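You operate a simulated robot arm through the tools that you are given. There is no shell and no other tool. Be economical: measure what you need, move in short steps, check, and stop when the job is done.

Carry out the task below with a simulated robot arm. There is one attempt and no reset: what you move stays moved.

TASK
Put things in order on the sideboard. At the end: the green bell is on the gold plain brass tray; the yellow clay vase stands where the red little house stood; the red little house stands where the green bell stood; the clear tall glass stands where the yellow clay vase stood; whatever was shut is shut again. Leave all else as you found it, and nothing knocked over.
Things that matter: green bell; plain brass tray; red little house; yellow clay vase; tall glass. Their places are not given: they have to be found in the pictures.

It is judged by the outcome, as a careful person would: the job done as asked, and still so three seconds after it is handed in. It fails if anything else is knocked over, pushed out of place, dropped, spilled or broken.

THE ROBOT
A 7-joint arm with a two-finger parallel gripper, fixed in place. Base frame: the origin is at the foot of the arm, x ahead of it, y to its left, z up; the work surface is at about z = 0.8. Lengths are in m, angles in rad, forces in N, time in s.
With the tool pointing down near the work surface it reaches from about 0.3 to 0.7 m from the base axis. Its first joint turns from -1.152 to 1.152 rad. Payload 1.57 kg.
Tool frame: the origin (TCP) lies between the finger pads and is the grasp point; the fingertips stand 0.03 m ahead of it; z points along the fingers, y is the line along which they close. The gripper opens to 0.11 m. The fingers are 0.024 m wide and 0.012 m thick; the gripper's body (0.048 by 0.112 m) begins 0.078 m behind the TCP.
Orientation is that of the tool frame in the base frame, as a unit quaternion [x, y, z, w]. With the fingers straight down and closing along the base's y, the tool's x points along the base's -x, its y along +y and its z along -z.

THE INTERFACE
- The arm moves only by the tool play_rows. Its argument "targets" is a list of rows, each a list of 7 numbers: the shift along the tool's x, y, z in units of 200 mm (1.0 is 200 mm), then the turn, a rotation vector about the tool's x, y, z in units of 60 degrees (1.0 is 60 degrees), then the finger opening in cm, from 0 to 11. In form: [[x, y, z, wx, wy, wz, claw], ...]. A call has 1 to 10 rows; each row is the pose to reach, as a shift and turn from the pose commanded when the call began, along the tool's axes at that moment. A call with a number of a shift or a turn outside -1 to 1 is refused whole. A row lasts 0.2 s, in which the tool goes at most 0.05 m and 0.15 rad; a call with a longer step from one row to the next is refused whole, and so is a gripper value outside its range. A pose out of reach is approached as far as the arm can. The call stops where the force on the tool passes 40 N (or 10 N more than at its start, if that is more) or the arm is blocked; 0.2 s more then pass. The fingers move at their own pace (about 0.108 m/s each) and stop on an object; they squeeze with about 31 N. The grip force told is the motor's: it shows also when the fingers shut on nothing. Time passes only in rows, and 0.2 s behind the last, so rows that repeat a pose let the fingers close. It gives the time, the measured TCP pose, the force on the tool (base axes), the opening and the grip force at its end, in the units of the frame above (readings bear some noise), and new pictures: "show" is both (left out), scene, wrist or none.
- Cameras (640 x 400 px; columns grow to the right, rows downward): "scene" is fixed at [0.1535, -0.3865, 1.3959]; the picture's right is [0.85, -0.52, 0.00], its down [-0.34, -0.55, -0.76] and it looks along [0.40, 0.65, -0.65] (base axes); focal length 345 px, centre (320, 200). "wrist" rides on the gripper at [-0.036, 0, -0.08] in the tool frame; the picture's right is [0.00, -1.00, 0.00], its down [0.97, 0.00, -0.24] and it looks along [0.24, 0.00, 0.97] (tool axes); focal length 218 px, centre (320, 200).
- pixel_to_xyz(camera, pixels): for up to 12 pixels [column, row] of the newest picture of that camera ("zoom" is the newest enlarged one), the place [x, y, z] in the base frame of the surface seen there, good to about 0.002 m. No time passes.
- enlarge(camera, box): a new picture of the part [left, top, right, bottom] of that camera's present view, enlarged. No time passes.
- hand_in(): hands the job in; it is judged then, once.

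Work in short steps. Measure before you move; look again where a grasp or a placing could have gone wrong, and mend it. You have 80 turns and 120 pictures in all, the two below and enlarged ones among them. Open the gripper and draw the arm clear of the work before you hand the job in, unless the task says otherwise; then end with one line.

The tools are called after "Request:" as a command line: name --pt "numbers of a row" for each row, then --argument value for the rest, lists and objects as JSON in quotes. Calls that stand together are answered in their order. play_rows: Moves the arm, as the interface text tells. Its arguments: {"type":"object","properties":{"targets":{"type":"array"},"show":{"type":"string","enum":["both","scene","wrist","none"]}},"required":["targets"]} The other tools are called the same way: pixel_to_xyz (camera, pixels) gives the place of the surface under pixels of a picture; enlarge (camera, box) takes an enlarged picture of a part of a camera's view; hand_in () hands the job in.

At the start:

```text
time: 0.0
eef_pos: [0.3065, 0.129, 1.0928]
ee_rot: [0.0, 1.0, 0.0, -0.001]
force: [-0.7, -0.6, 0.3]
finger_gap: 0.11
grip_force: 0.1
```

scene: 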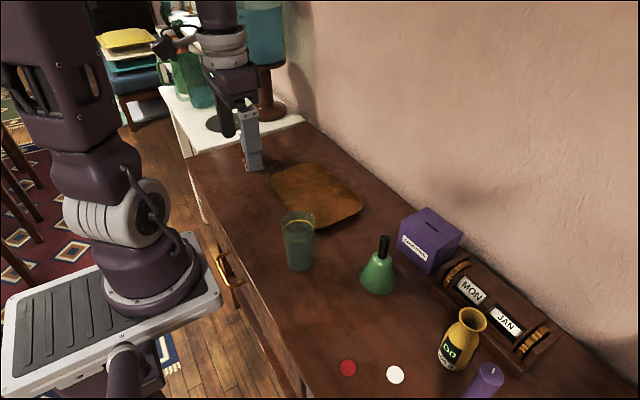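
wrist: 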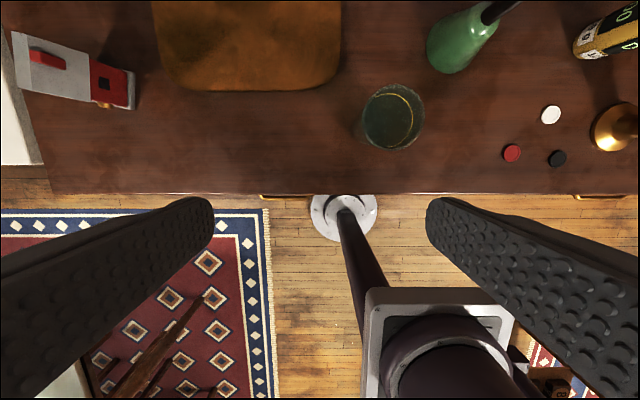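

I see the bell near (377,272), the glass at (299,242), the vase at (462,338), and a possible house at (250,140) in the scene view. I'll enlarge to check them.

Request:
enlarge --camera "scene" --box '[180, 80, 380, 280]'

Request:
enlarge --camera "scene" --box '[330, 200, 570, 400]'

Request:
enlarge --camera "wrist" --box '[0, 0, 640, 210]'

Request:
pixel_to_xyz --camera "wrist" --pixels '[[30, 60], [70, 80], [100, 85], [125, 95], [115, 70], [250, 45], [390, 115], [455, 45], [500, 10], [605, 35], [615, 125], [300, 150]]'

Request:
pixel_to_xyz --camera "scene" --pixels '[[377, 285], [383, 245], [298, 265], [299, 217], [455, 350], [471, 318], [272, 180], [319, 164], [362, 207], [320, 228], [485, 380], [430, 240]]'

```text
2.00 times, centred on (280, 180) of scene
```

zoom: 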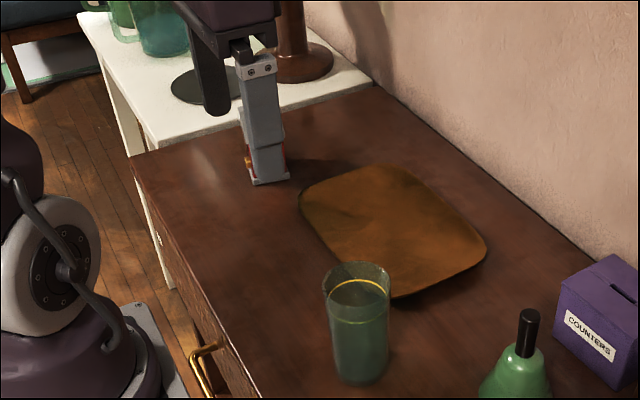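

```text
2.00 times, centred on (450, 300) of scene
```

zoom: 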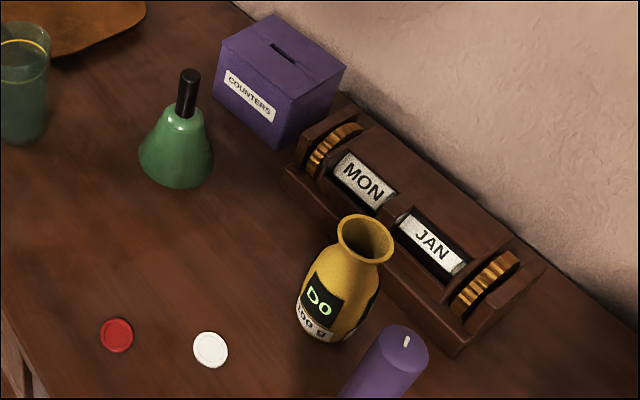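

```text
1.00 times, centred on (320, 105) of wrist
```

zoom: 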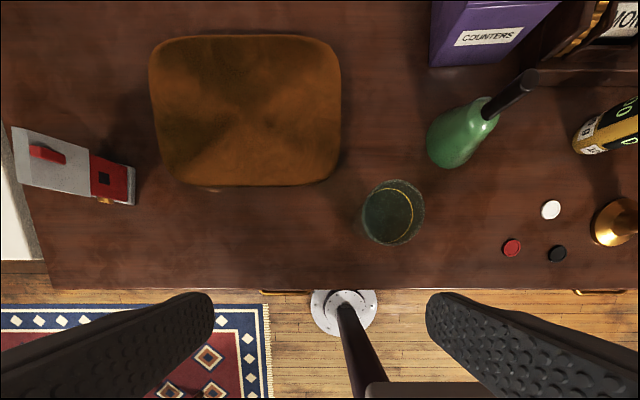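

```text
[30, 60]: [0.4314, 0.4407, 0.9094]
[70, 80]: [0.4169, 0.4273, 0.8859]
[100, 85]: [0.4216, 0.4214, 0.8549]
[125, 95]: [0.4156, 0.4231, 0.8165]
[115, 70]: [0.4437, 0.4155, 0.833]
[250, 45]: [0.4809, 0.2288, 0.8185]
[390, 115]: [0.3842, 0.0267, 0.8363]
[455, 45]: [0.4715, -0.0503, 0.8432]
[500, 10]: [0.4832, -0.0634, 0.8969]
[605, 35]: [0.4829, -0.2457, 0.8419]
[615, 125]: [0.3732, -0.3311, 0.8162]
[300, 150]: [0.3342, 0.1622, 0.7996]
```

```text
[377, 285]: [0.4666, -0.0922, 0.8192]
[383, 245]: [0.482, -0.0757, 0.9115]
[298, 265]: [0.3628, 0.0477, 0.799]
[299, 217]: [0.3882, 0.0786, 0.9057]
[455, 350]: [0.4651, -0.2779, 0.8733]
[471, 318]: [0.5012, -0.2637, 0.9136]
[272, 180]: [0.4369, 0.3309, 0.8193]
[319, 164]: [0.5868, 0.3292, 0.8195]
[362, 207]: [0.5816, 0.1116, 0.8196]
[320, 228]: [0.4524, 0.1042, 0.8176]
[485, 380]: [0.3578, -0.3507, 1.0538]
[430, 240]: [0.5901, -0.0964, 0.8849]
```

The tray is the brass-coloured one, with its top at z≈0.82. The house candidate stands near (0.43,0.43), partly hidden by the gripper, so I'll move left for a better look at it.

Request:
play_rows --pt "0 0.25 0 0 0 0 11" --pt "0 0.5 0 0 0 0 11" --pt "0 0.75 0 0 0 0 11" --pt "0 1 0 0 0 0 11" --pt "0 1 0 0 0 0 11"

```text
time: 1.2
eef_pos: [0.3072, 0.3265, 1.0931]
ee_rot: [0.0, 1.0, 0.0, 0.001]
force: [0.6, 0.2, -0.4]
finger_gap: 0.11
grip_force: 0.0
```

scene: 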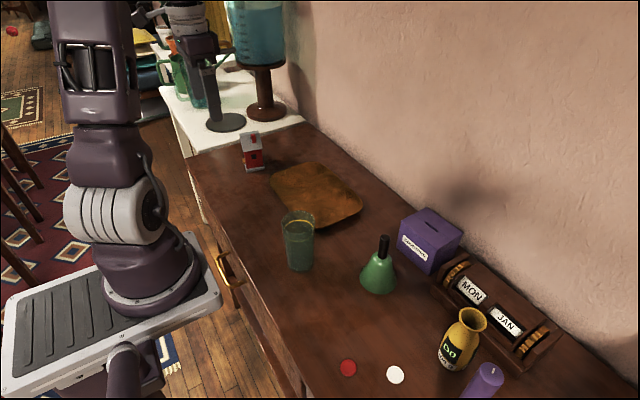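
wrist: 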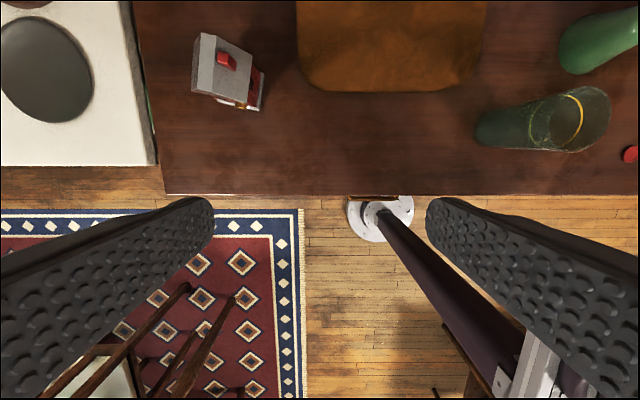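

The house is clear in view now, with a grey gable roof and red walls. I'll enlarge and measure it.

Request:
enlarge --camera "scene" --box '[220, 120, 284, 184]'

Request:
pixel_to_xyz --camera "zoom" --pixels '[[320, 200], [300, 290], [340, 290], [380, 280]]'

Request:
enlarge --camera "wrist" --box '[160, 10, 320, 130]'

Request:
pixel_to_xyz --camera "wrist" --pixels '[[200, 35], [218, 38], [252, 54], [195, 91], [213, 95], [242, 103], [263, 72], [258, 108], [210, 65], [226, 60], [250, 95], [255, 85]]'

```text
6.25 times, centred on (252, 152) of scene
```

zoom: 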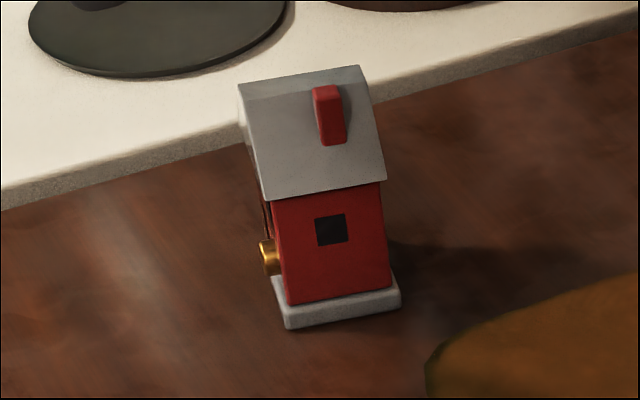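

```text
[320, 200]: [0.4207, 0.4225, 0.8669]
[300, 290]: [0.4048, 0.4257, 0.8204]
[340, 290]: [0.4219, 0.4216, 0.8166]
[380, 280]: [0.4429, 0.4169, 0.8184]
```

```text
3.33 times, centred on (240, 70) of wrist
```

zoom: 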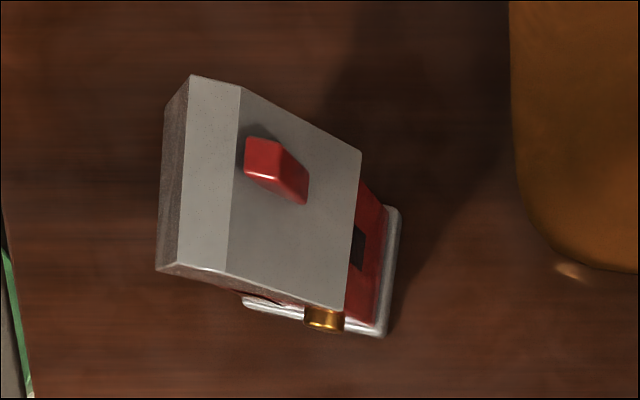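

```text
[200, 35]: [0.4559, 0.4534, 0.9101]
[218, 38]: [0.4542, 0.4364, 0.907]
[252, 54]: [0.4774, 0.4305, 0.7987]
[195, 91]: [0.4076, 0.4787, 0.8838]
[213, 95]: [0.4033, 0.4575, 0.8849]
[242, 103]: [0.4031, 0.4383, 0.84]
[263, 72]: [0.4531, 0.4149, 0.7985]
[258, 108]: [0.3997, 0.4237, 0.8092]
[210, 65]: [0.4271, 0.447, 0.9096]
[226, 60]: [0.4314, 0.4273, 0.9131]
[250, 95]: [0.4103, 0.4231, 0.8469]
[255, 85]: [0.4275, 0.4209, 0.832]
```

The house is on a slight yaw of about 10°, with a brass knob on its -x face. The bell goes first, so I'll move over to it.

Request:
play_rows --pt "-0.1 -0.2 0 0 0 0 11" --pt "-0.2 -0.4 0 0 0 0 11" --pt "-0.3 -0.6 0 0 0 0 11" --pt "-0.4 -0.8 0 0 0 0 11" --pt "-0.5 -1 0 0 0 0 11" --show "none"

Request:
play_rows --pt "0 -0.25 0 0 0 0 11" --pt "0 -0.5 0 0 0 0 11" --pt "0 -0.75 0 0 0 0 11" --pt "0 -1 0 0 0 0 11" --pt "0 -1 0 0 0 0 11"

```text
time: 2.4
eef_pos: [0.4049, 0.1288, 1.0966]
ee_rot: [-0.001, 1.0, 0.001, 0.0]
force: [0.0, 0.1, -0.4]
finger_gap: 0.11
grip_force: 0.0
```

```text
time: 3.6
eef_pos: [0.406, -0.0677, 1.0935]
ee_rot: [0.001, 1.0, 0.001, 0.0]
force: [0.3, -0.4, -0.8]
finger_gap: 0.1101
grip_force: 0.0
```

scene: 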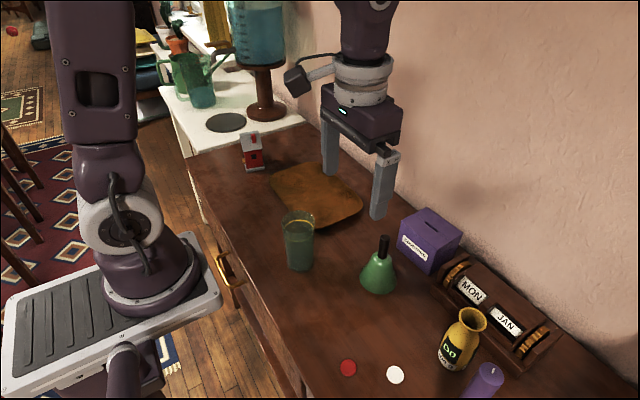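
wrist: 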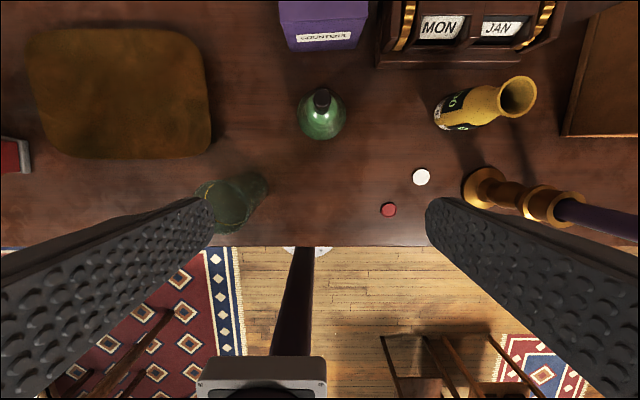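

Request:
enlarge --camera "wrist" --box '[240, 60, 400, 160]'

Request:
pixel_to_xyz --camera "wrist" --pixels '[[322, 95], [322, 108], [300, 115], [345, 115], [322, 136], [310, 100], [516, 85], [516, 110], [500, 96], [535, 96], [516, 97], [440, 112]]'

Request:
enlarge --camera "wrist" --box '[400, 40, 600, 220]'

Request:
enlarge --camera "scene" --box '[340, 220, 420, 300]'

Request:
pixel_to_xyz --camera "zoom" --pixels '[[347, 90], [340, 160], [338, 180], [330, 210], [310, 340], [160, 300], [450, 300], [300, 365]]'

```text
4.00 times, centred on (320, 110) of wrist
```

zoom: 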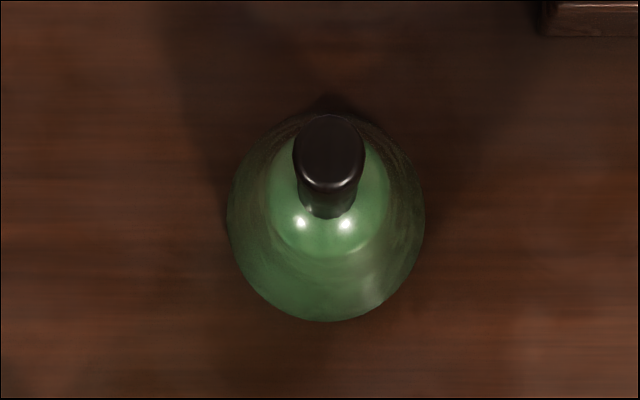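

```text
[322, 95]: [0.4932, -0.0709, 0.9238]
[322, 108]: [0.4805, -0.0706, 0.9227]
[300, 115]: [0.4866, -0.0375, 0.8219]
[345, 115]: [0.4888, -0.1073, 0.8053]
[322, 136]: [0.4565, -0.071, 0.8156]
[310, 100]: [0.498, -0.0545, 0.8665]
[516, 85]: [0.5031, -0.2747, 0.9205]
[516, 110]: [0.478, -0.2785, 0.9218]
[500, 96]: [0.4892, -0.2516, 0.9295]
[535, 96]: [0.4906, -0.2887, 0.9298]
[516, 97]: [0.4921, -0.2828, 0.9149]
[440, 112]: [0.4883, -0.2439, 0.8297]
```

```text
2.22 times, centred on (500, 130) of wrist
```

zoom: 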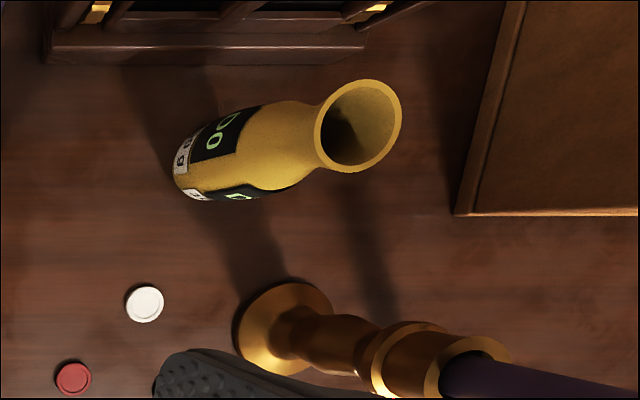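

```text
5.00 times, centred on (380, 260) of scene
```

zoom: 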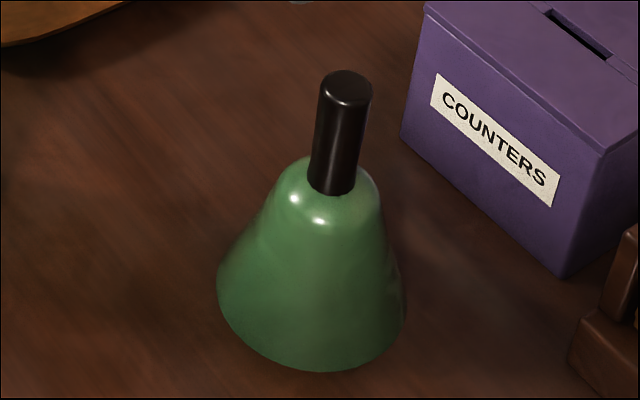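

```text
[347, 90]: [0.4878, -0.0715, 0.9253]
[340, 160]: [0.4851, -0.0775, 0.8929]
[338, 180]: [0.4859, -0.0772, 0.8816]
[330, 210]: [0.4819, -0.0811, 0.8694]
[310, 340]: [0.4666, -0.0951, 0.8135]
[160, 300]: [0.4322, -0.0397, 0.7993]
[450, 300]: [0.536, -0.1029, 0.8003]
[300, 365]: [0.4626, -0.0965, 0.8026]
```

The bell axis is at (0.4895,-0.0715) and the handle runs z 0.88–0.925. I'll move over it and descend to TCP z≈0.912.

Request:
play_rows --pt "-0.2 0 0 0 0 0 6" --pt "-0.415 0 0 0 0 0 6" --pt "-0.415 0 0.2 0 0 0 6" --pt "-0.415 0 0.4 0 0 0 6" --pt "-0.415 0 0.6 0 0 0 6" --pt "-0.415 0 0.75 0 0 0 6" --pt "-0.415 0 0.85 0 0 0 6" --pt "-0.415 0 0.905 0 0 0 6" --pt "-0.415 0 0.905 0 0 0 6"

```text
time: 5.6
eef_pos: [0.4889, -0.0705, 0.9142]
ee_rot: [0.001, 1.0, 0.0, -0.001]
force: [0.0, -0.3, 1.0]
finger_gap: 0.0601
grip_force: 0.0
```

scene: 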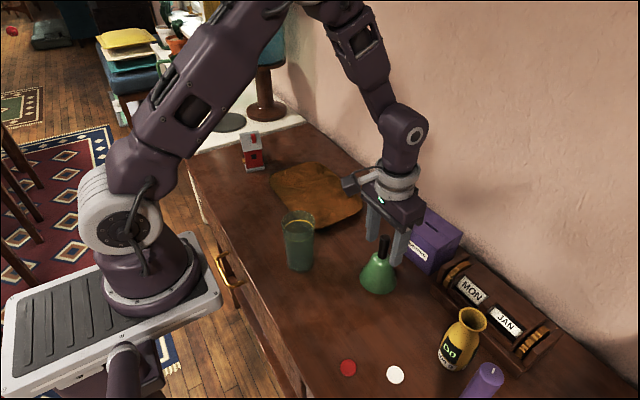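
wrist: 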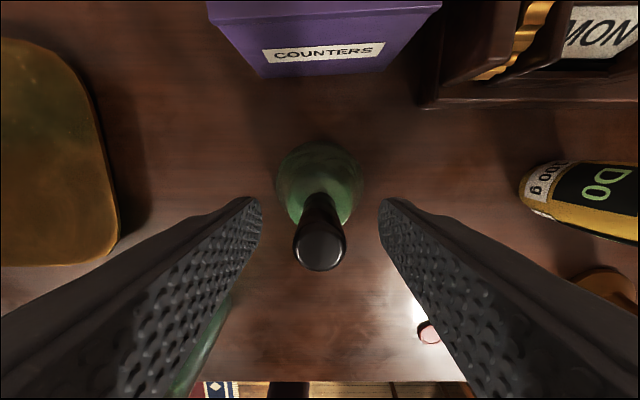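

The handle is centred between the fingers. I'll close on it and lift.

Request:
play_rows --pt "0 0 0 0 0 0 0" --pt "0 0 0 0 0 0 0" --pt "0 0 0 0 0 0 0" --pt "0 0 -0.1 0 0 0 0" --pt "0 0 -0.25 0 0 0 0" --pt "0 0 -0.4 0 0 0 0" --pt "0 0 -0.4 0 0 0 0"

```text
time: 7.2
eef_pos: [0.49, -0.0723, 0.9944]
ee_rot: [0.0, 1.0, 0.0, 0.0]
force: [-0.2, -1.1, -1.8]
finger_gap: 0.0189
grip_force: 31.0
```

scene: 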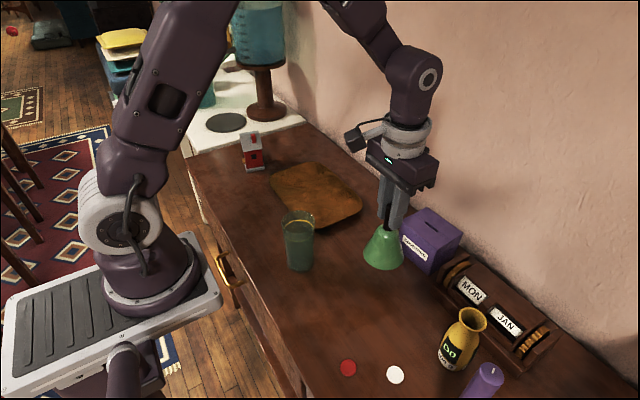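
wrist: 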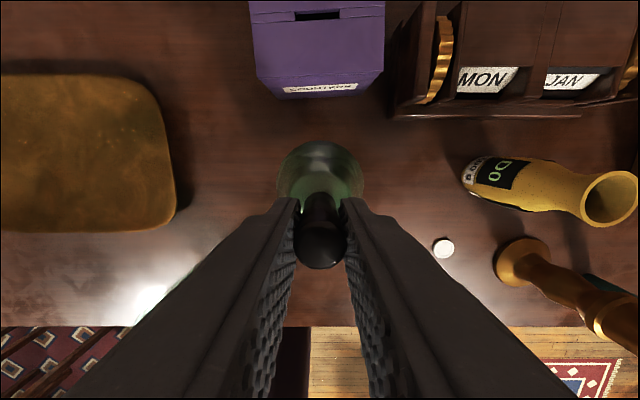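

The bell is lifted. I'll measure the tray's surface.

Request:
pixel_to_xyz --camera "scene" --pixels '[[318, 195], [305, 185], [330, 200], [290, 190], [340, 190], [275, 180], [322, 222], [358, 205], [319, 168], [262, 190]]'

Request:
enlarge --camera "scene" --box '[255, 150, 375, 240]'

```text
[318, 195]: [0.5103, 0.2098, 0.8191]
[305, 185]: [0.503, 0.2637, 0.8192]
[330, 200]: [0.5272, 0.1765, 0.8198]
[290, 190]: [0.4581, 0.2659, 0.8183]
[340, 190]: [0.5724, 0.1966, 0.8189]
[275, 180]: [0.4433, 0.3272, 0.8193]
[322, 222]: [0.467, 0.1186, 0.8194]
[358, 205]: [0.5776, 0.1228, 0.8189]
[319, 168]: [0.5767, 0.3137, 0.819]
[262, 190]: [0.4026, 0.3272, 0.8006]
```

```text
4.44 times, centred on (315, 195) of scene
```

zoom: 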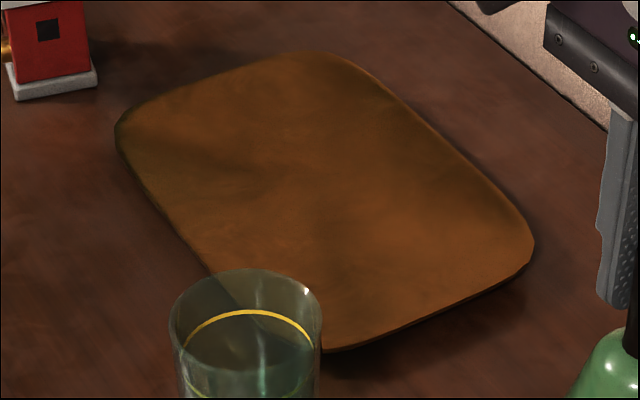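

The tray is flat with its top at 0.819. I'll carry the bell to about (0.512,0.215).

Request:
play_rows --pt "0 0.1 -0.15 0 0 0 0" --pt "-0.05 0.3 -0.2 0 0 0 0" --pt "-0.1 0.53 -0.2 0 0 0 0" --pt "-0.1 0.76 -0.2 0 0 0 0" --pt "-0.1 1 -0.2 0 0 0 0" --show "none"

Request:
play_rows --pt "0 0.23 0 0 0 0 0" --pt "0 0.43 0 0 0 0 0" --pt "0 0.43 0.15 0 0 0 0" --pt "0 0.43 0.3 0 0 0 0" --pt "0 0.43 0.4 0 0 0 0" --pt "0 0.43 0.47 0 0 0 0" --pt "0 0.43 0.47 0 0 0 0"

```text
time: 8.4
eef_pos: [0.5102, 0.1314, 1.032]
ee_rot: [-0.001, 1.0, -0.001, 0.0]
force: [-0.3, 0.6, -1.7]
finger_gap: 0.0197
grip_force: 30.9
```

```text
time: 10.0
eef_pos: [0.5092, 0.2151, 0.9377]
ee_rot: [0.0, 1.0, 0.0, 0.0]
force: [0.8, 0.0, -1.7]
finger_gap: 0.0195
grip_force: 30.8
```

scene: 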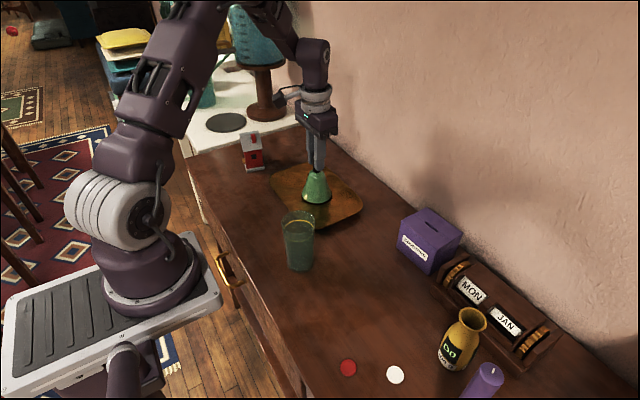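
wrist: 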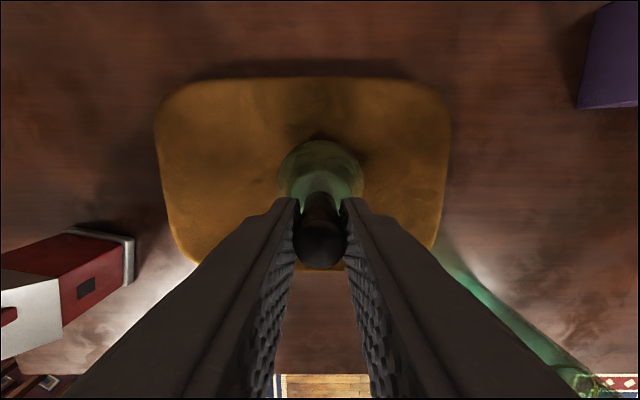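

About 6 mm remain, so I'll lower in small steps and watch the force.

Request:
play_rows --pt "0 0 0.015 0 0 0 0" --pt "0 0 0.025 0 0 0 0" --pt "0 0 0.03 0 0 0 0" --pt "0 0 0.03 0 0 0 0" --show "scene"

Request:
enlarge --camera "scene" --box '[280, 140, 360, 220]'

```text
time: 11.0
eef_pos: [0.5081, 0.2145, 0.9331]
ee_rot: [0.0, 1.0, 0.001, 0.002]
force: [0.1, 0.3, 19.2]
finger_gap: 0.0197
grip_force: 31.0
```

scene: 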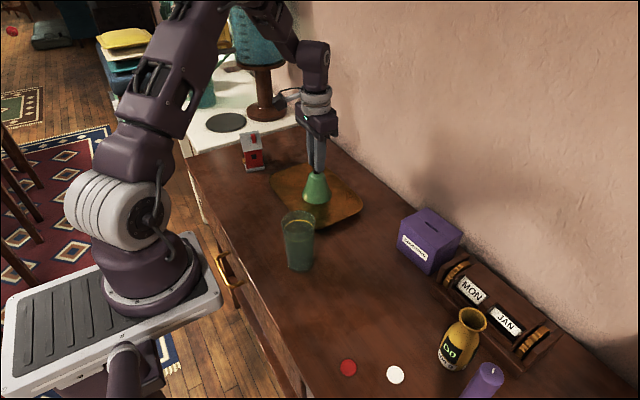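

```text
5.00 times, centred on (320, 180) of scene
```

zoom: 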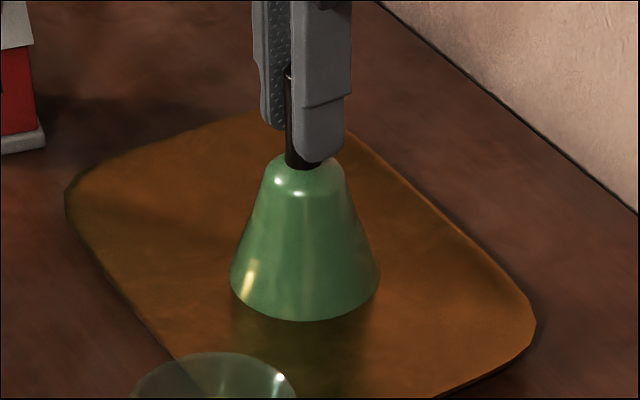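

The bell has made contact with the tray. I'll release it and rise.

Request:
play_rows --pt "0 0 -0.01 0 0 0 5" --pt "0 0 -0.01 0 0 0 5" --pt "0 0 -0.15 0 0 0 5" --pt "0 0 -0.35 0 0 0 5" --pt "0 0 -0.55 0 0 0 5" --pt "0 0 -0.75 0 0 0 5" --pt "0 0 -0.75 0 0 0 5" --show "scene"

Request:
enlarge --camera "wrist" --box '[0, 0, 640, 400]'

```text
time: 12.6
eef_pos: [0.5084, 0.2151, 1.0816]
ee_rot: [0.0, 1.0, 0.001, 0.0]
force: [0.1, 1.4, 0.0]
finger_gap: 0.0503
grip_force: 0.1
```

scene: 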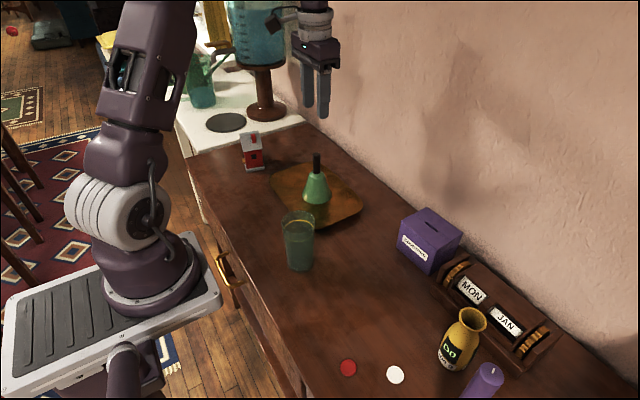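

```text
1.00 times, centred on (320, 200) of wrist
```

zoom: 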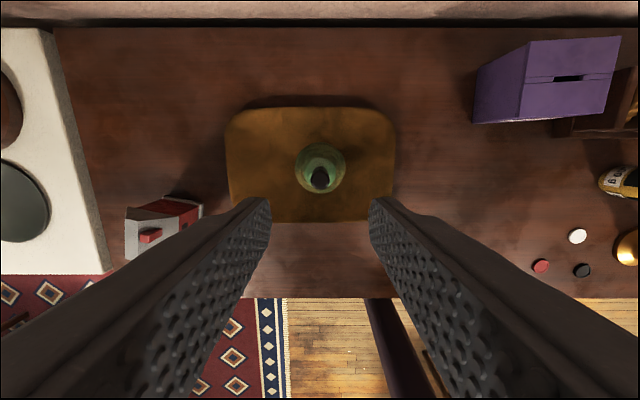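

The bell stands on the tray. Next I'll look straight down on the house.

Request:
play_rows --pt "0.13 0.2 0 0 0 0 9" --pt "0.26 0.4 0 0 0 0 9" --pt "0.39 0.6 0 0 0 0 9" --pt "0.52 0.8 0 0 0 0 9" --pt "0.65 1 0 0 0 0 9" --pt "0.65 1 0 0 0 0 9" --show "wrist"

Request:
enlarge --camera "wrist" --box '[240, 50, 400, 150]'

```text
time: 14.0
eef_pos: [0.3817, 0.4123, 1.0817]
ee_rot: [0.0, 1.0, 0.0, 0.0]
force: [-0.2, -0.6, 0.5]
finger_gap: 0.0901
grip_force: 0.1
```

wrist: 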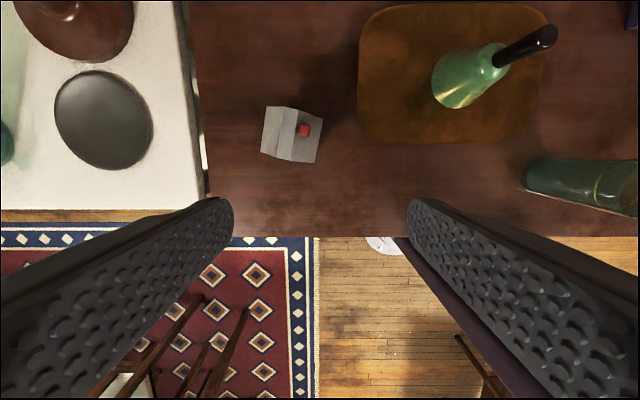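

```text
4.00 times, centred on (320, 100) of wrist
```

zoom: 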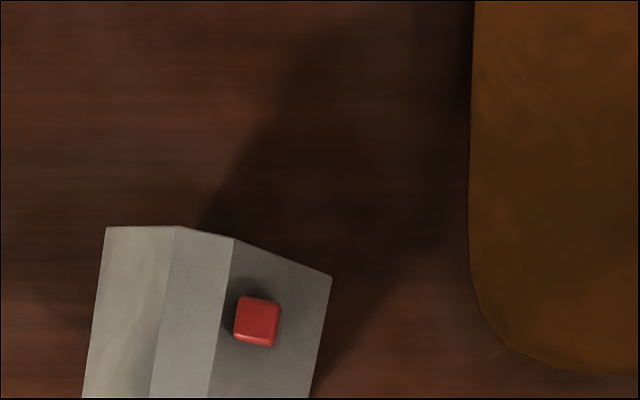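

Request:
enlarge --camera "wrist" --box '[250, 98, 334, 170]'

Request:
pixel_to_xyz --camera "wrist" --pixels '[[268, 108], [284, 108], [297, 111], [321, 120], [263, 150], [278, 158], [291, 161], [312, 162], [290, 135], [279, 132], [303, 128], [304, 152]]'

```text
5.56 times, centred on (292, 134) of wrist
```

zoom: 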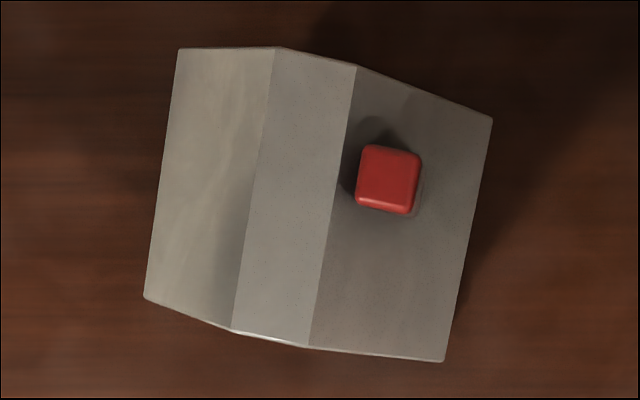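

```text
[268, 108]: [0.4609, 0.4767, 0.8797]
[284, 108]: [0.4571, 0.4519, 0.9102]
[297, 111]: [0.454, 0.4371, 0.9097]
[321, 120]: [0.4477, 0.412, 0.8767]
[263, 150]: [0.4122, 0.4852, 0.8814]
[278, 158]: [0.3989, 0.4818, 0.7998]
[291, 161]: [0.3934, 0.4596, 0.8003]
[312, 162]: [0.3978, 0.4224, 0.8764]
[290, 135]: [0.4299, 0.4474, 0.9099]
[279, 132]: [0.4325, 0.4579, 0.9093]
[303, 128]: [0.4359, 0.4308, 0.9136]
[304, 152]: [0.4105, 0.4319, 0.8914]
```

The house centre is (0.430,0.449), with its ridge yawed about 11.8° and its eaves (z≈0.878) about 0.065 apart. I'll align over it and partly descend.

Request:
play_rows --pt "-0.12 0.08 0.0 0 0 0.1 10" --pt "-0.2525 0.17 0.0 0 0 0.197 10" --pt "-0.2525 0.17 0.2 0 0 0.197 10" --pt "-0.2525 0.17 0.4 0 0 0.197 10" --pt "-0.2525 0.17 0.6 0 0 0.197 10" --pt "-0.2525 0.17 0.6 0 0 0.197 10"

```text
time: 15.4
eef_pos: [0.428, 0.4491, 0.962]
ee_rot: [0.103, 0.995, 0.0, 0.0]
force: [-0.5, 0.3, 0.1]
finger_gap: 0.0999
grip_force: 0.0
```

scene: 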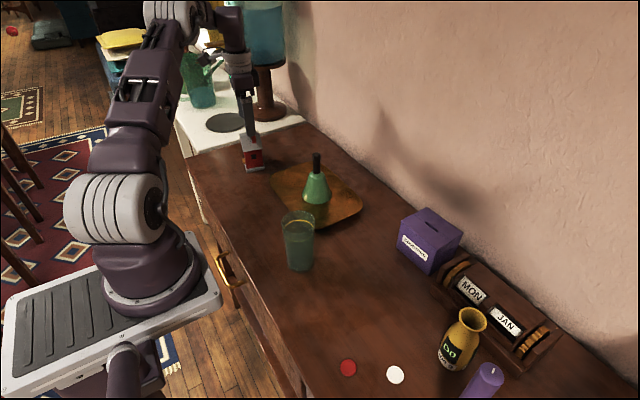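
wrist: 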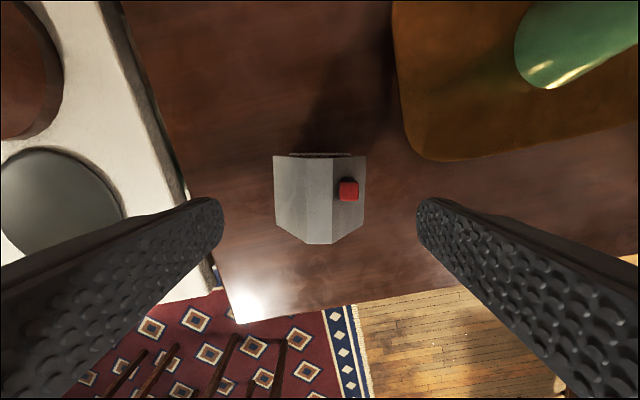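

The house is aligned and centred at column 320. I'll descend to z≈0.872 without closing yet.

Request:
play_rows --pt "0 0 0.15 0 0 0 10" --pt "0 0 0.3 0 0 0 10" --pt "0 0 0.4 0 0 0 10" --pt "0 0 0.45 0 0 0 10" --pt "0 0 0.45 0 0 0 10"

Request:
enlarge --camera "scene" --box '[210, 110, 290, 190]'

```text
time: 16.6
eef_pos: [0.4299, 0.4497, 0.8717]
ee_rot: [0.103, 0.995, 0.0, 0.0]
force: [-0.5, 0.6, 0.1]
finger_gap: 0.0999
grip_force: 0.1
```

scene: 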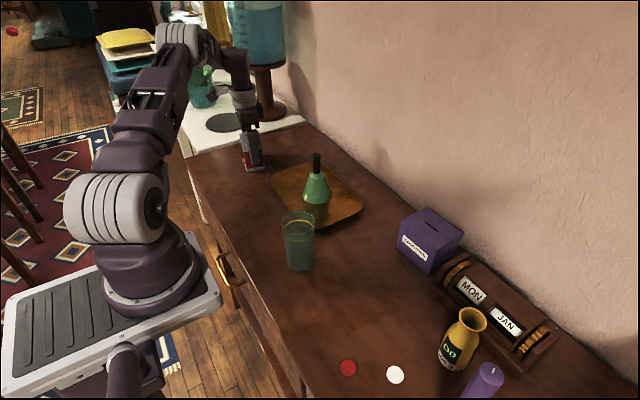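
wrist: 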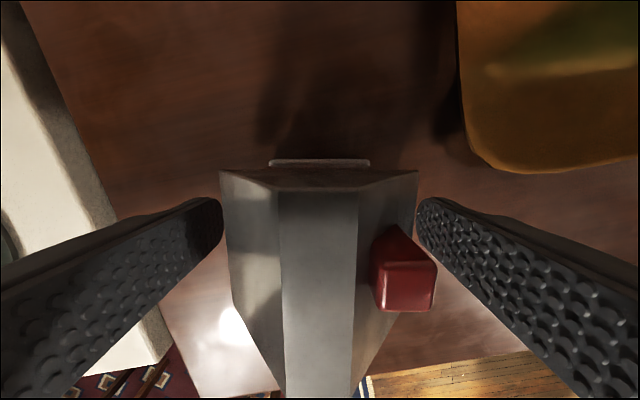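

```text
5.00 times, centred on (250, 150) of scene
```

zoom: 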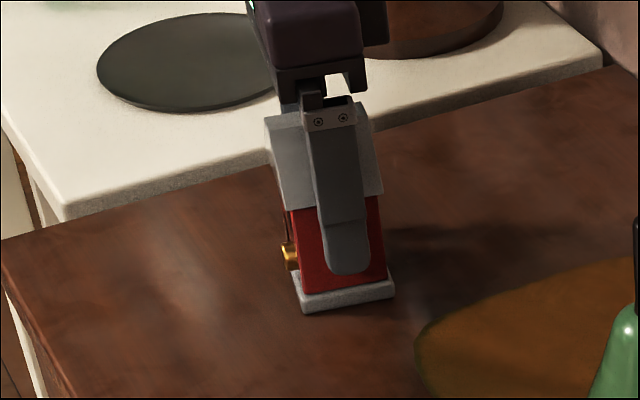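

The fingers straddle the eaves with the house centred. I'll close and lift a little.

Request:
play_rows --pt "0 0 0 0 0 0 0" --pt "0 0 0 0 0 0 0" --pt "0 0 0 0 0 0 0" --pt "0 0 -0.05 0 0 0 0" --pt "0 0 -0.15 0 0 0 0" --pt "0 0 -0.15 0 0 0 0"

Request:
enlarge --camera "scene" --box '[210, 110, 290, 190]'

```text
time: 18.0
eef_pos: [0.43, 0.4504, 0.9031]
ee_rot: [0.102, 0.995, 0.001, 0.0]
force: [0.0, -1.1, -2.7]
finger_gap: 0.0708
grip_force: 31.3
```

scene: 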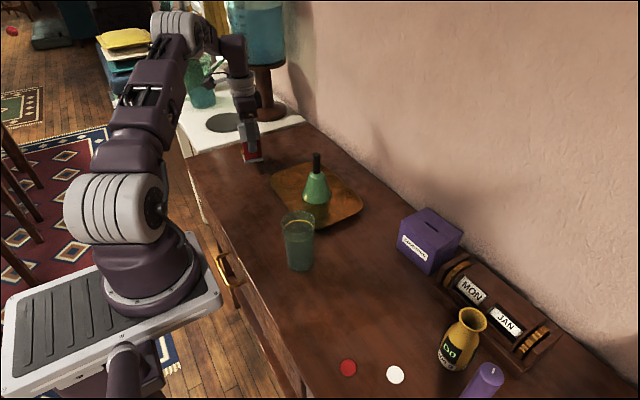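
wrist: 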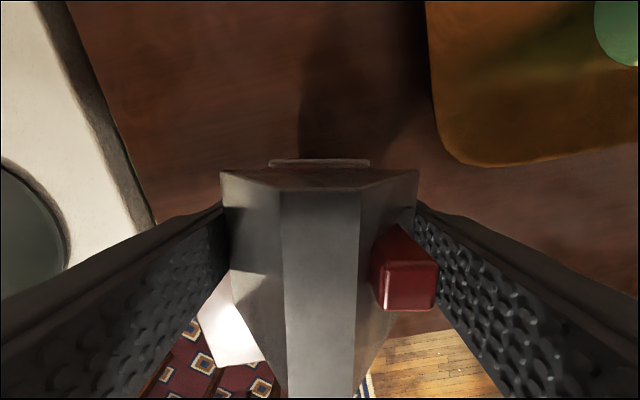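

```text
5.00 times, centred on (250, 150) of scene
```

zoom: 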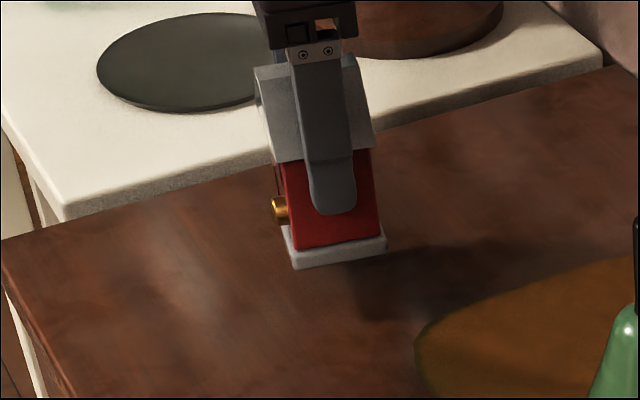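

The house is held upright. I'll lift it high and carry it over to the bell's old place.

Request:
play_rows --pt "0 0 -0.2 0 0 0 0" --pt "0 0 -0.4 0 0 0 0" --pt "0 0 -0.6 0 0 0 0" --pt "0 0 -0.8 0 0 0 0" --pt "-0.0685 -0.207 -0.8 0 0 0 0" --pt "-0.137 -0.414 -0.8 0 0 0 0" --pt "-0.2055 -0.622 -0.8 0 0 0 0" --pt "-0.274 -0.829 -0.8 0 0 0 0" --show "scene"

Request:
play_rows --pt "-0.0685 -0.207 0 0 0 0 0" --pt "-0.137 -0.414 0 0 0 0 0" --pt "-0.2055 -0.622 0 0 0 0 0" --pt "-0.274 -0.829 0 0 0 0 0" --show "none"

Request:
play_rows --pt "-0.0685 -0.207 0 0 0 0 0" --pt "-0.137 -0.414 0 0 0 0 0" --pt "-0.2055 -0.622 0 0 0 0 0" --pt "-0.274 -0.829 0 0 0 0 0" --pt "-0.274 -0.829 0.2 0 0 0 0" --pt "-0.274 -0.829 0.4 0 0 0 0" --pt "-0.274 -0.829 0.6 0 0 0 0" --pt "-0.274 -0.829 0.75 0 0 0 0" --pt "-0.274 -0.829 0.85 0 0 0 0" --pt "-0.274 -0.829 0.85 0 0 0 0"

```text
time: 19.8
eef_pos: [0.4486, 0.2745, 1.0642]
ee_rot: [0.103, 0.995, 0.0, 0.0]
force: [0.3, -1.2, -2.5]
finger_gap: 0.0703
grip_force: 31.6
```

scene: 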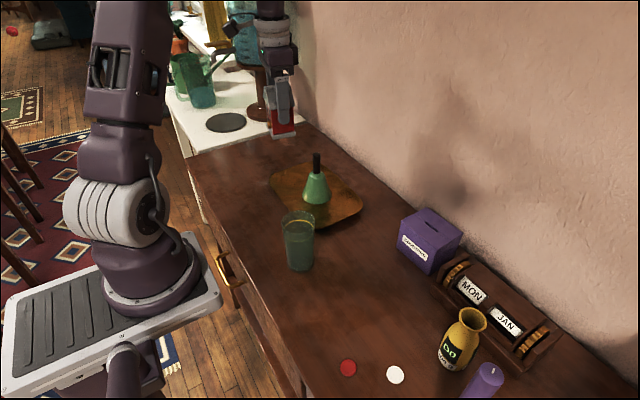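

```text
time: 20.8
eef_pos: [0.4703, 0.1005, 1.0627]
ee_rot: [0.102, 0.995, 0.0, 0.0]
force: [-0.5, 0.5, -1.8]
finger_gap: 0.0704
grip_force: 30.7
```

```text
time: 23.0
eef_pos: [0.4881, -0.0724, 0.8919]
ee_rot: [0.103, 0.995, 0.0, -0.001]
force: [-0.4, -0.2, -2.0]
finger_gap: 0.0704
grip_force: 31.0
```

scene: 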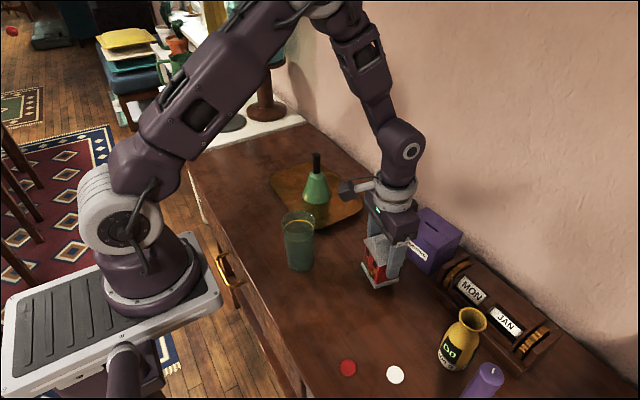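
wrist: 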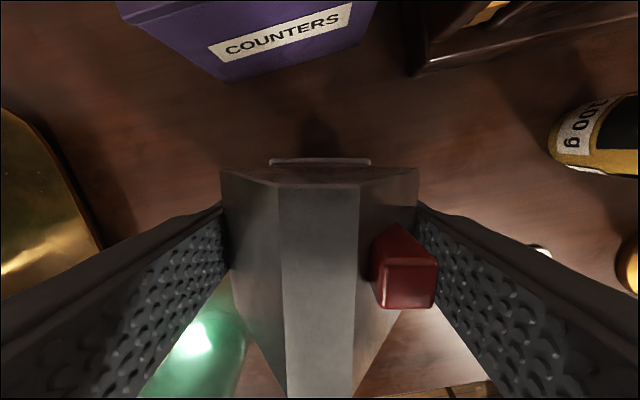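

The house is over the bell's place. I'll lower the last 20 mm gently.

Request:
play_rows --pt "0 0 0.05 0 0 0 0" --pt "0 0 0.08 0 0 0 0" --pt "0 0 0.093 0 0 0 0" --pt "0 0 0.1 0 0 0 0" --pt "0 0 0.1 0 0 0 0" --show "scene"

Request:
enlarge --camera "scene" --box '[340, 220, 420, 300]'

```text
time: 24.2
eef_pos: [0.4898, -0.0721, 0.8726]
ee_rot: [0.103, 0.995, 0.0, 0.0]
force: [0.3, -0.5, -1.8]
finger_gap: 0.0707
grip_force: 31.2
```

scene: 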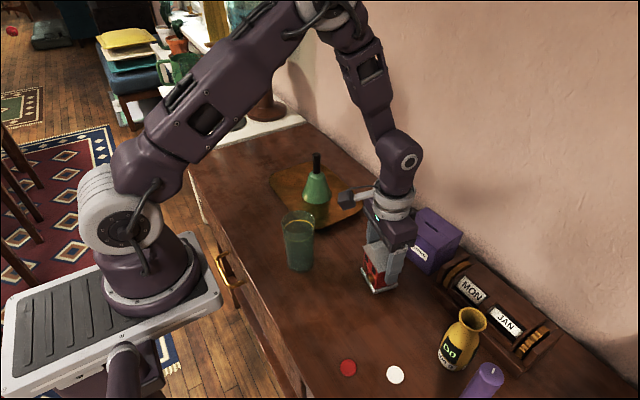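

```text
5.00 times, centred on (380, 260) of scene
```

zoom: 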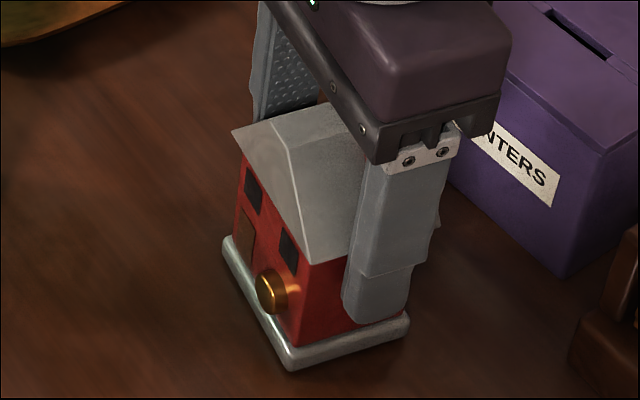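

Still no contact, so I'll creep down a little more.

Request:
play_rows --pt "0 0 0.005 0 0 0 0" --pt "0 0 0.01 0 0 0 0" --pt "0 0 0.01 0 0 0 0" --show "none"

```text
time: 25.0
eef_pos: [0.4891, -0.0727, 0.8711]
ee_rot: [0.103, 0.995, 0.0, 0.0]
force: [-7.6, 0.5, 23.1]
finger_gap: 0.0704
grip_force: 31.4
```

There's contact now. I'll release and go straight up.

Request:
play_rows --pt "0 0 -0.005 0 0 0 10" --pt "0 0 -0.005 0 0 0 10" --pt "0 0 -0.15 0 0 0 10" --pt "0 0 -0.35 0 0 0 10" --pt "0 0 -0.55 0 0 0 10" --pt "0 0 -0.75 0 0 0 10" --pt "0 0 -1 0 0 0 10" --pt "0 0 -1 0 0 0 10"

```text
time: 26.8
eef_pos: [0.4908, -0.0729, 1.0734]
ee_rot: [0.102, 0.995, 0.001, 0.0]
force: [0.6, 0.1, 0.1]
finger_gap: 0.1
grip_force: 0.1
```

scene: 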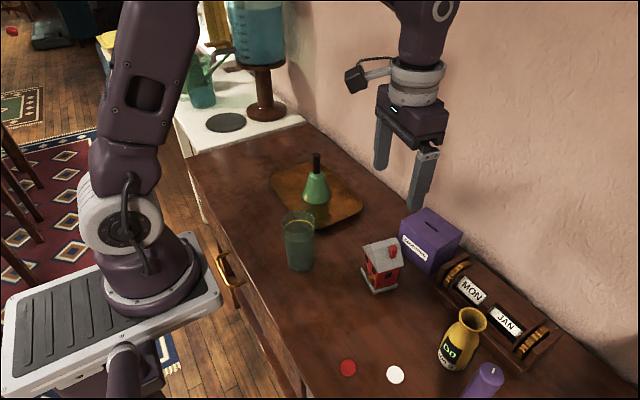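
wrist: 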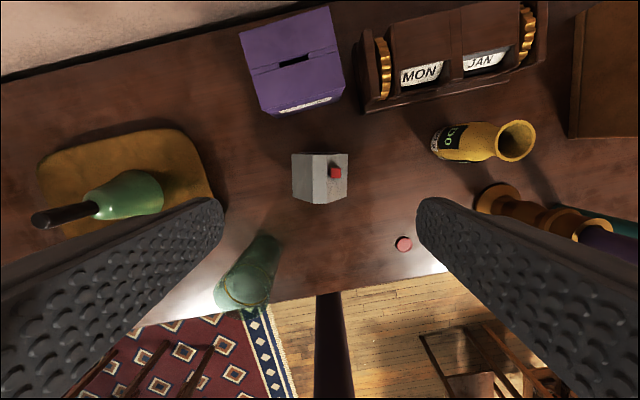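

The house stands where the bell was. Next I'll move above the vase, undoing the yaw on the way.

Request:
play_rows --pt "0 0 -0.2 0 0 -0.1 10" --pt "0 -0.23 -0.2 0 0 -0.197 10" --pt "0 -0.46 -0.2 0 0 -0.197 10" --pt "0 -0.7 -0.2 0 0 -0.197 10" --pt "0.007 -0.946 -0.2 0 0 -0.197 10" --pt "0.007 -0.946 -0.2 0 0 -0.197 10"

Request:
enlarge --camera "wrist" --box '[220, 40, 460, 190]'

Request:
enlarge --camera "scene" --box '[410, 290, 530, 400]'

```text
time: 28.2
eef_pos: [0.4467, -0.2563, 1.1104]
ee_rot: [-0.001, 1.0, 0.001, -0.001]
force: [0.0, 0.3, -0.3]
finger_gap: 0.0997
grip_force: 0.1
```

scene: 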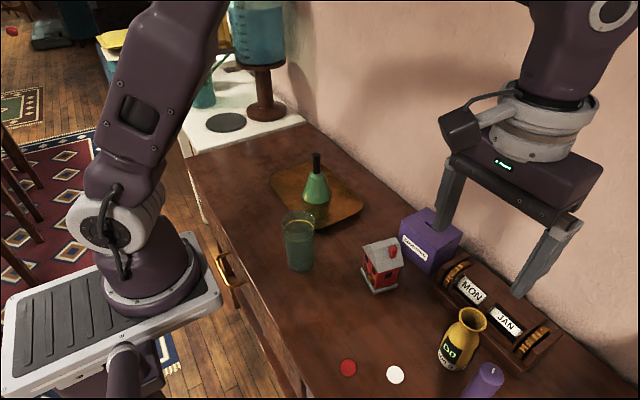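
wrist: 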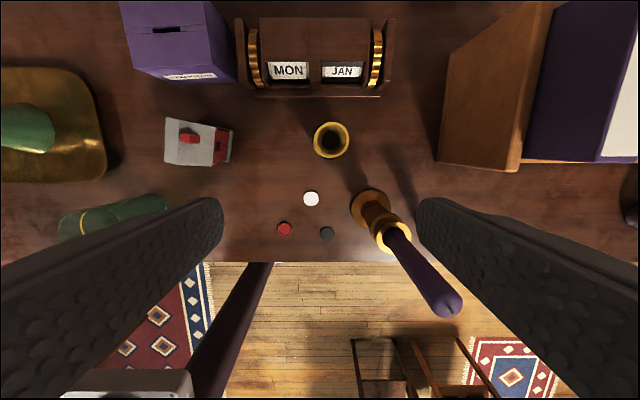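

```text
2.67 times, centred on (340, 115) of wrist
```

zoom: 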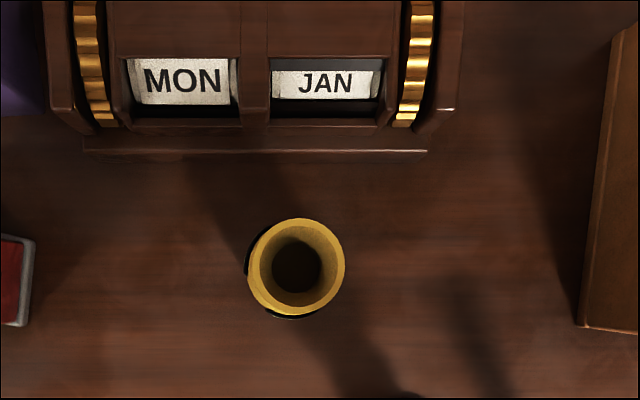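

```text
3.64 times, centred on (470, 345) of scene
```

zoom: 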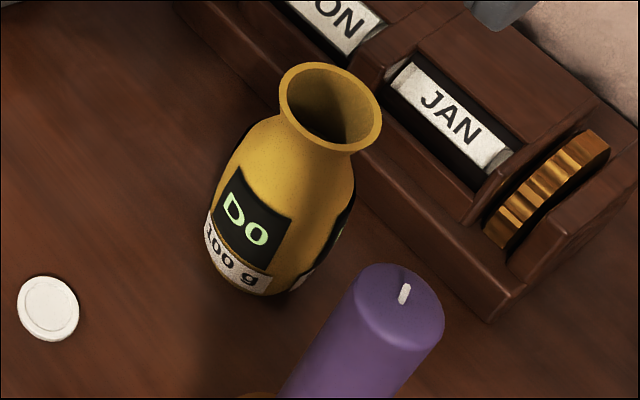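

Request:
pixel_to_xyz --camera "wrist" --pixels '[[316, 140], [347, 140], [332, 124], [332, 156], [312, 140], [331, 140], [310, 95], [445, 305], [395, 235], [370, 200], [440, 150], [262, 50]]'

Request:
pixel_to_xyz --camera "zoom" --pixels '[[290, 95], [370, 140], [330, 150], [325, 68], [260, 130], [225, 200], [220, 250], [240, 290], [290, 280], [340, 210], [350, 180], [320, 160]]'

```text
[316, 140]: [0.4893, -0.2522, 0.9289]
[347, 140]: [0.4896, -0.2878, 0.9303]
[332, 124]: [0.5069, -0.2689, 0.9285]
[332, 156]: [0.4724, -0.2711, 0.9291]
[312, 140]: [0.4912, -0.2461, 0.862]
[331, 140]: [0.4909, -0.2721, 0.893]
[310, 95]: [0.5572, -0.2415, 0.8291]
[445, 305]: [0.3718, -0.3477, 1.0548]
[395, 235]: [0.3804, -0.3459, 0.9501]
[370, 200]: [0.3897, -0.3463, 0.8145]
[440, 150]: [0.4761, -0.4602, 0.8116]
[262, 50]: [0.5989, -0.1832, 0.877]
```

```text
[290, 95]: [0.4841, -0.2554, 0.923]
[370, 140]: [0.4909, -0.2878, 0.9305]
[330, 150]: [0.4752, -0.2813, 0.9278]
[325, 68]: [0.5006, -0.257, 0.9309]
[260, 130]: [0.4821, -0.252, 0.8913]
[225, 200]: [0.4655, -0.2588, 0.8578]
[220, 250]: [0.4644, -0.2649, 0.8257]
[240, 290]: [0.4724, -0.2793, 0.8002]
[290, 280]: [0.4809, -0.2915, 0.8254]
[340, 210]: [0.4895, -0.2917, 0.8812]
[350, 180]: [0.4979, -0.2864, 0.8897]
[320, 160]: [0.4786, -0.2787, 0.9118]
```

The vase axis is (0.490,-0.270), the rim is at z 0.930, and the widest part is near z 0.85. I'll centre over it and descend in two parts.

Request:
play_rows --pt "-0.2025 -0.067 0 0 0 0 9" --pt "-0.2025 -0.067 0.2 0 0 0 9" --pt "-0.2025 -0.067 0.4 0 0 0 9" --pt "-0.2025 -0.067 0.6 0 0 0 9" --pt "-0.2025 -0.067 0.7 0 0 0 9" --pt "-0.2025 -0.067 0.7 0 0 0 9"

```text
time: 29.6
eef_pos: [0.4872, -0.2694, 0.9704]
ee_rot: [0.0, 1.0, 0.001, 0.001]
force: [0.7, 1.3, 0.1]
finger_gap: 0.0897
grip_force: 0.0
```

scene: 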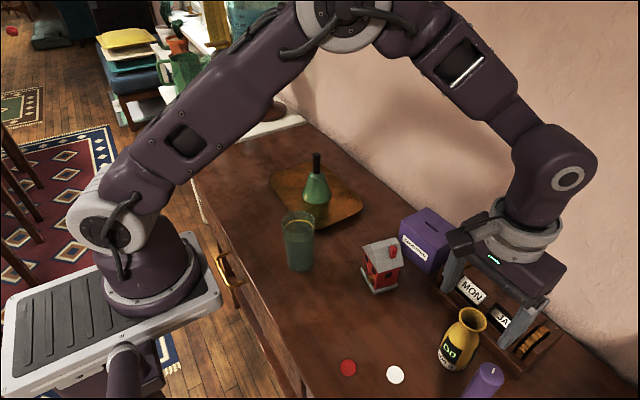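
wrist: 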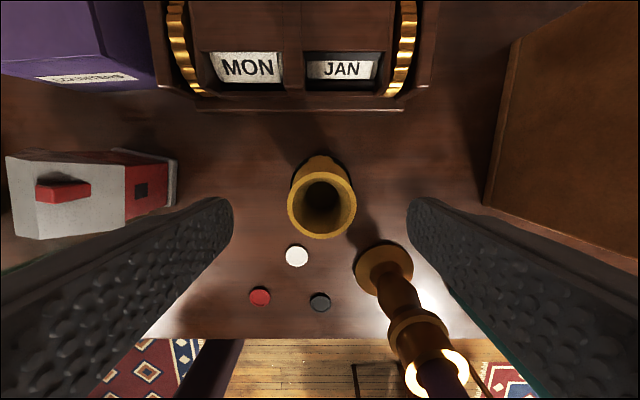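

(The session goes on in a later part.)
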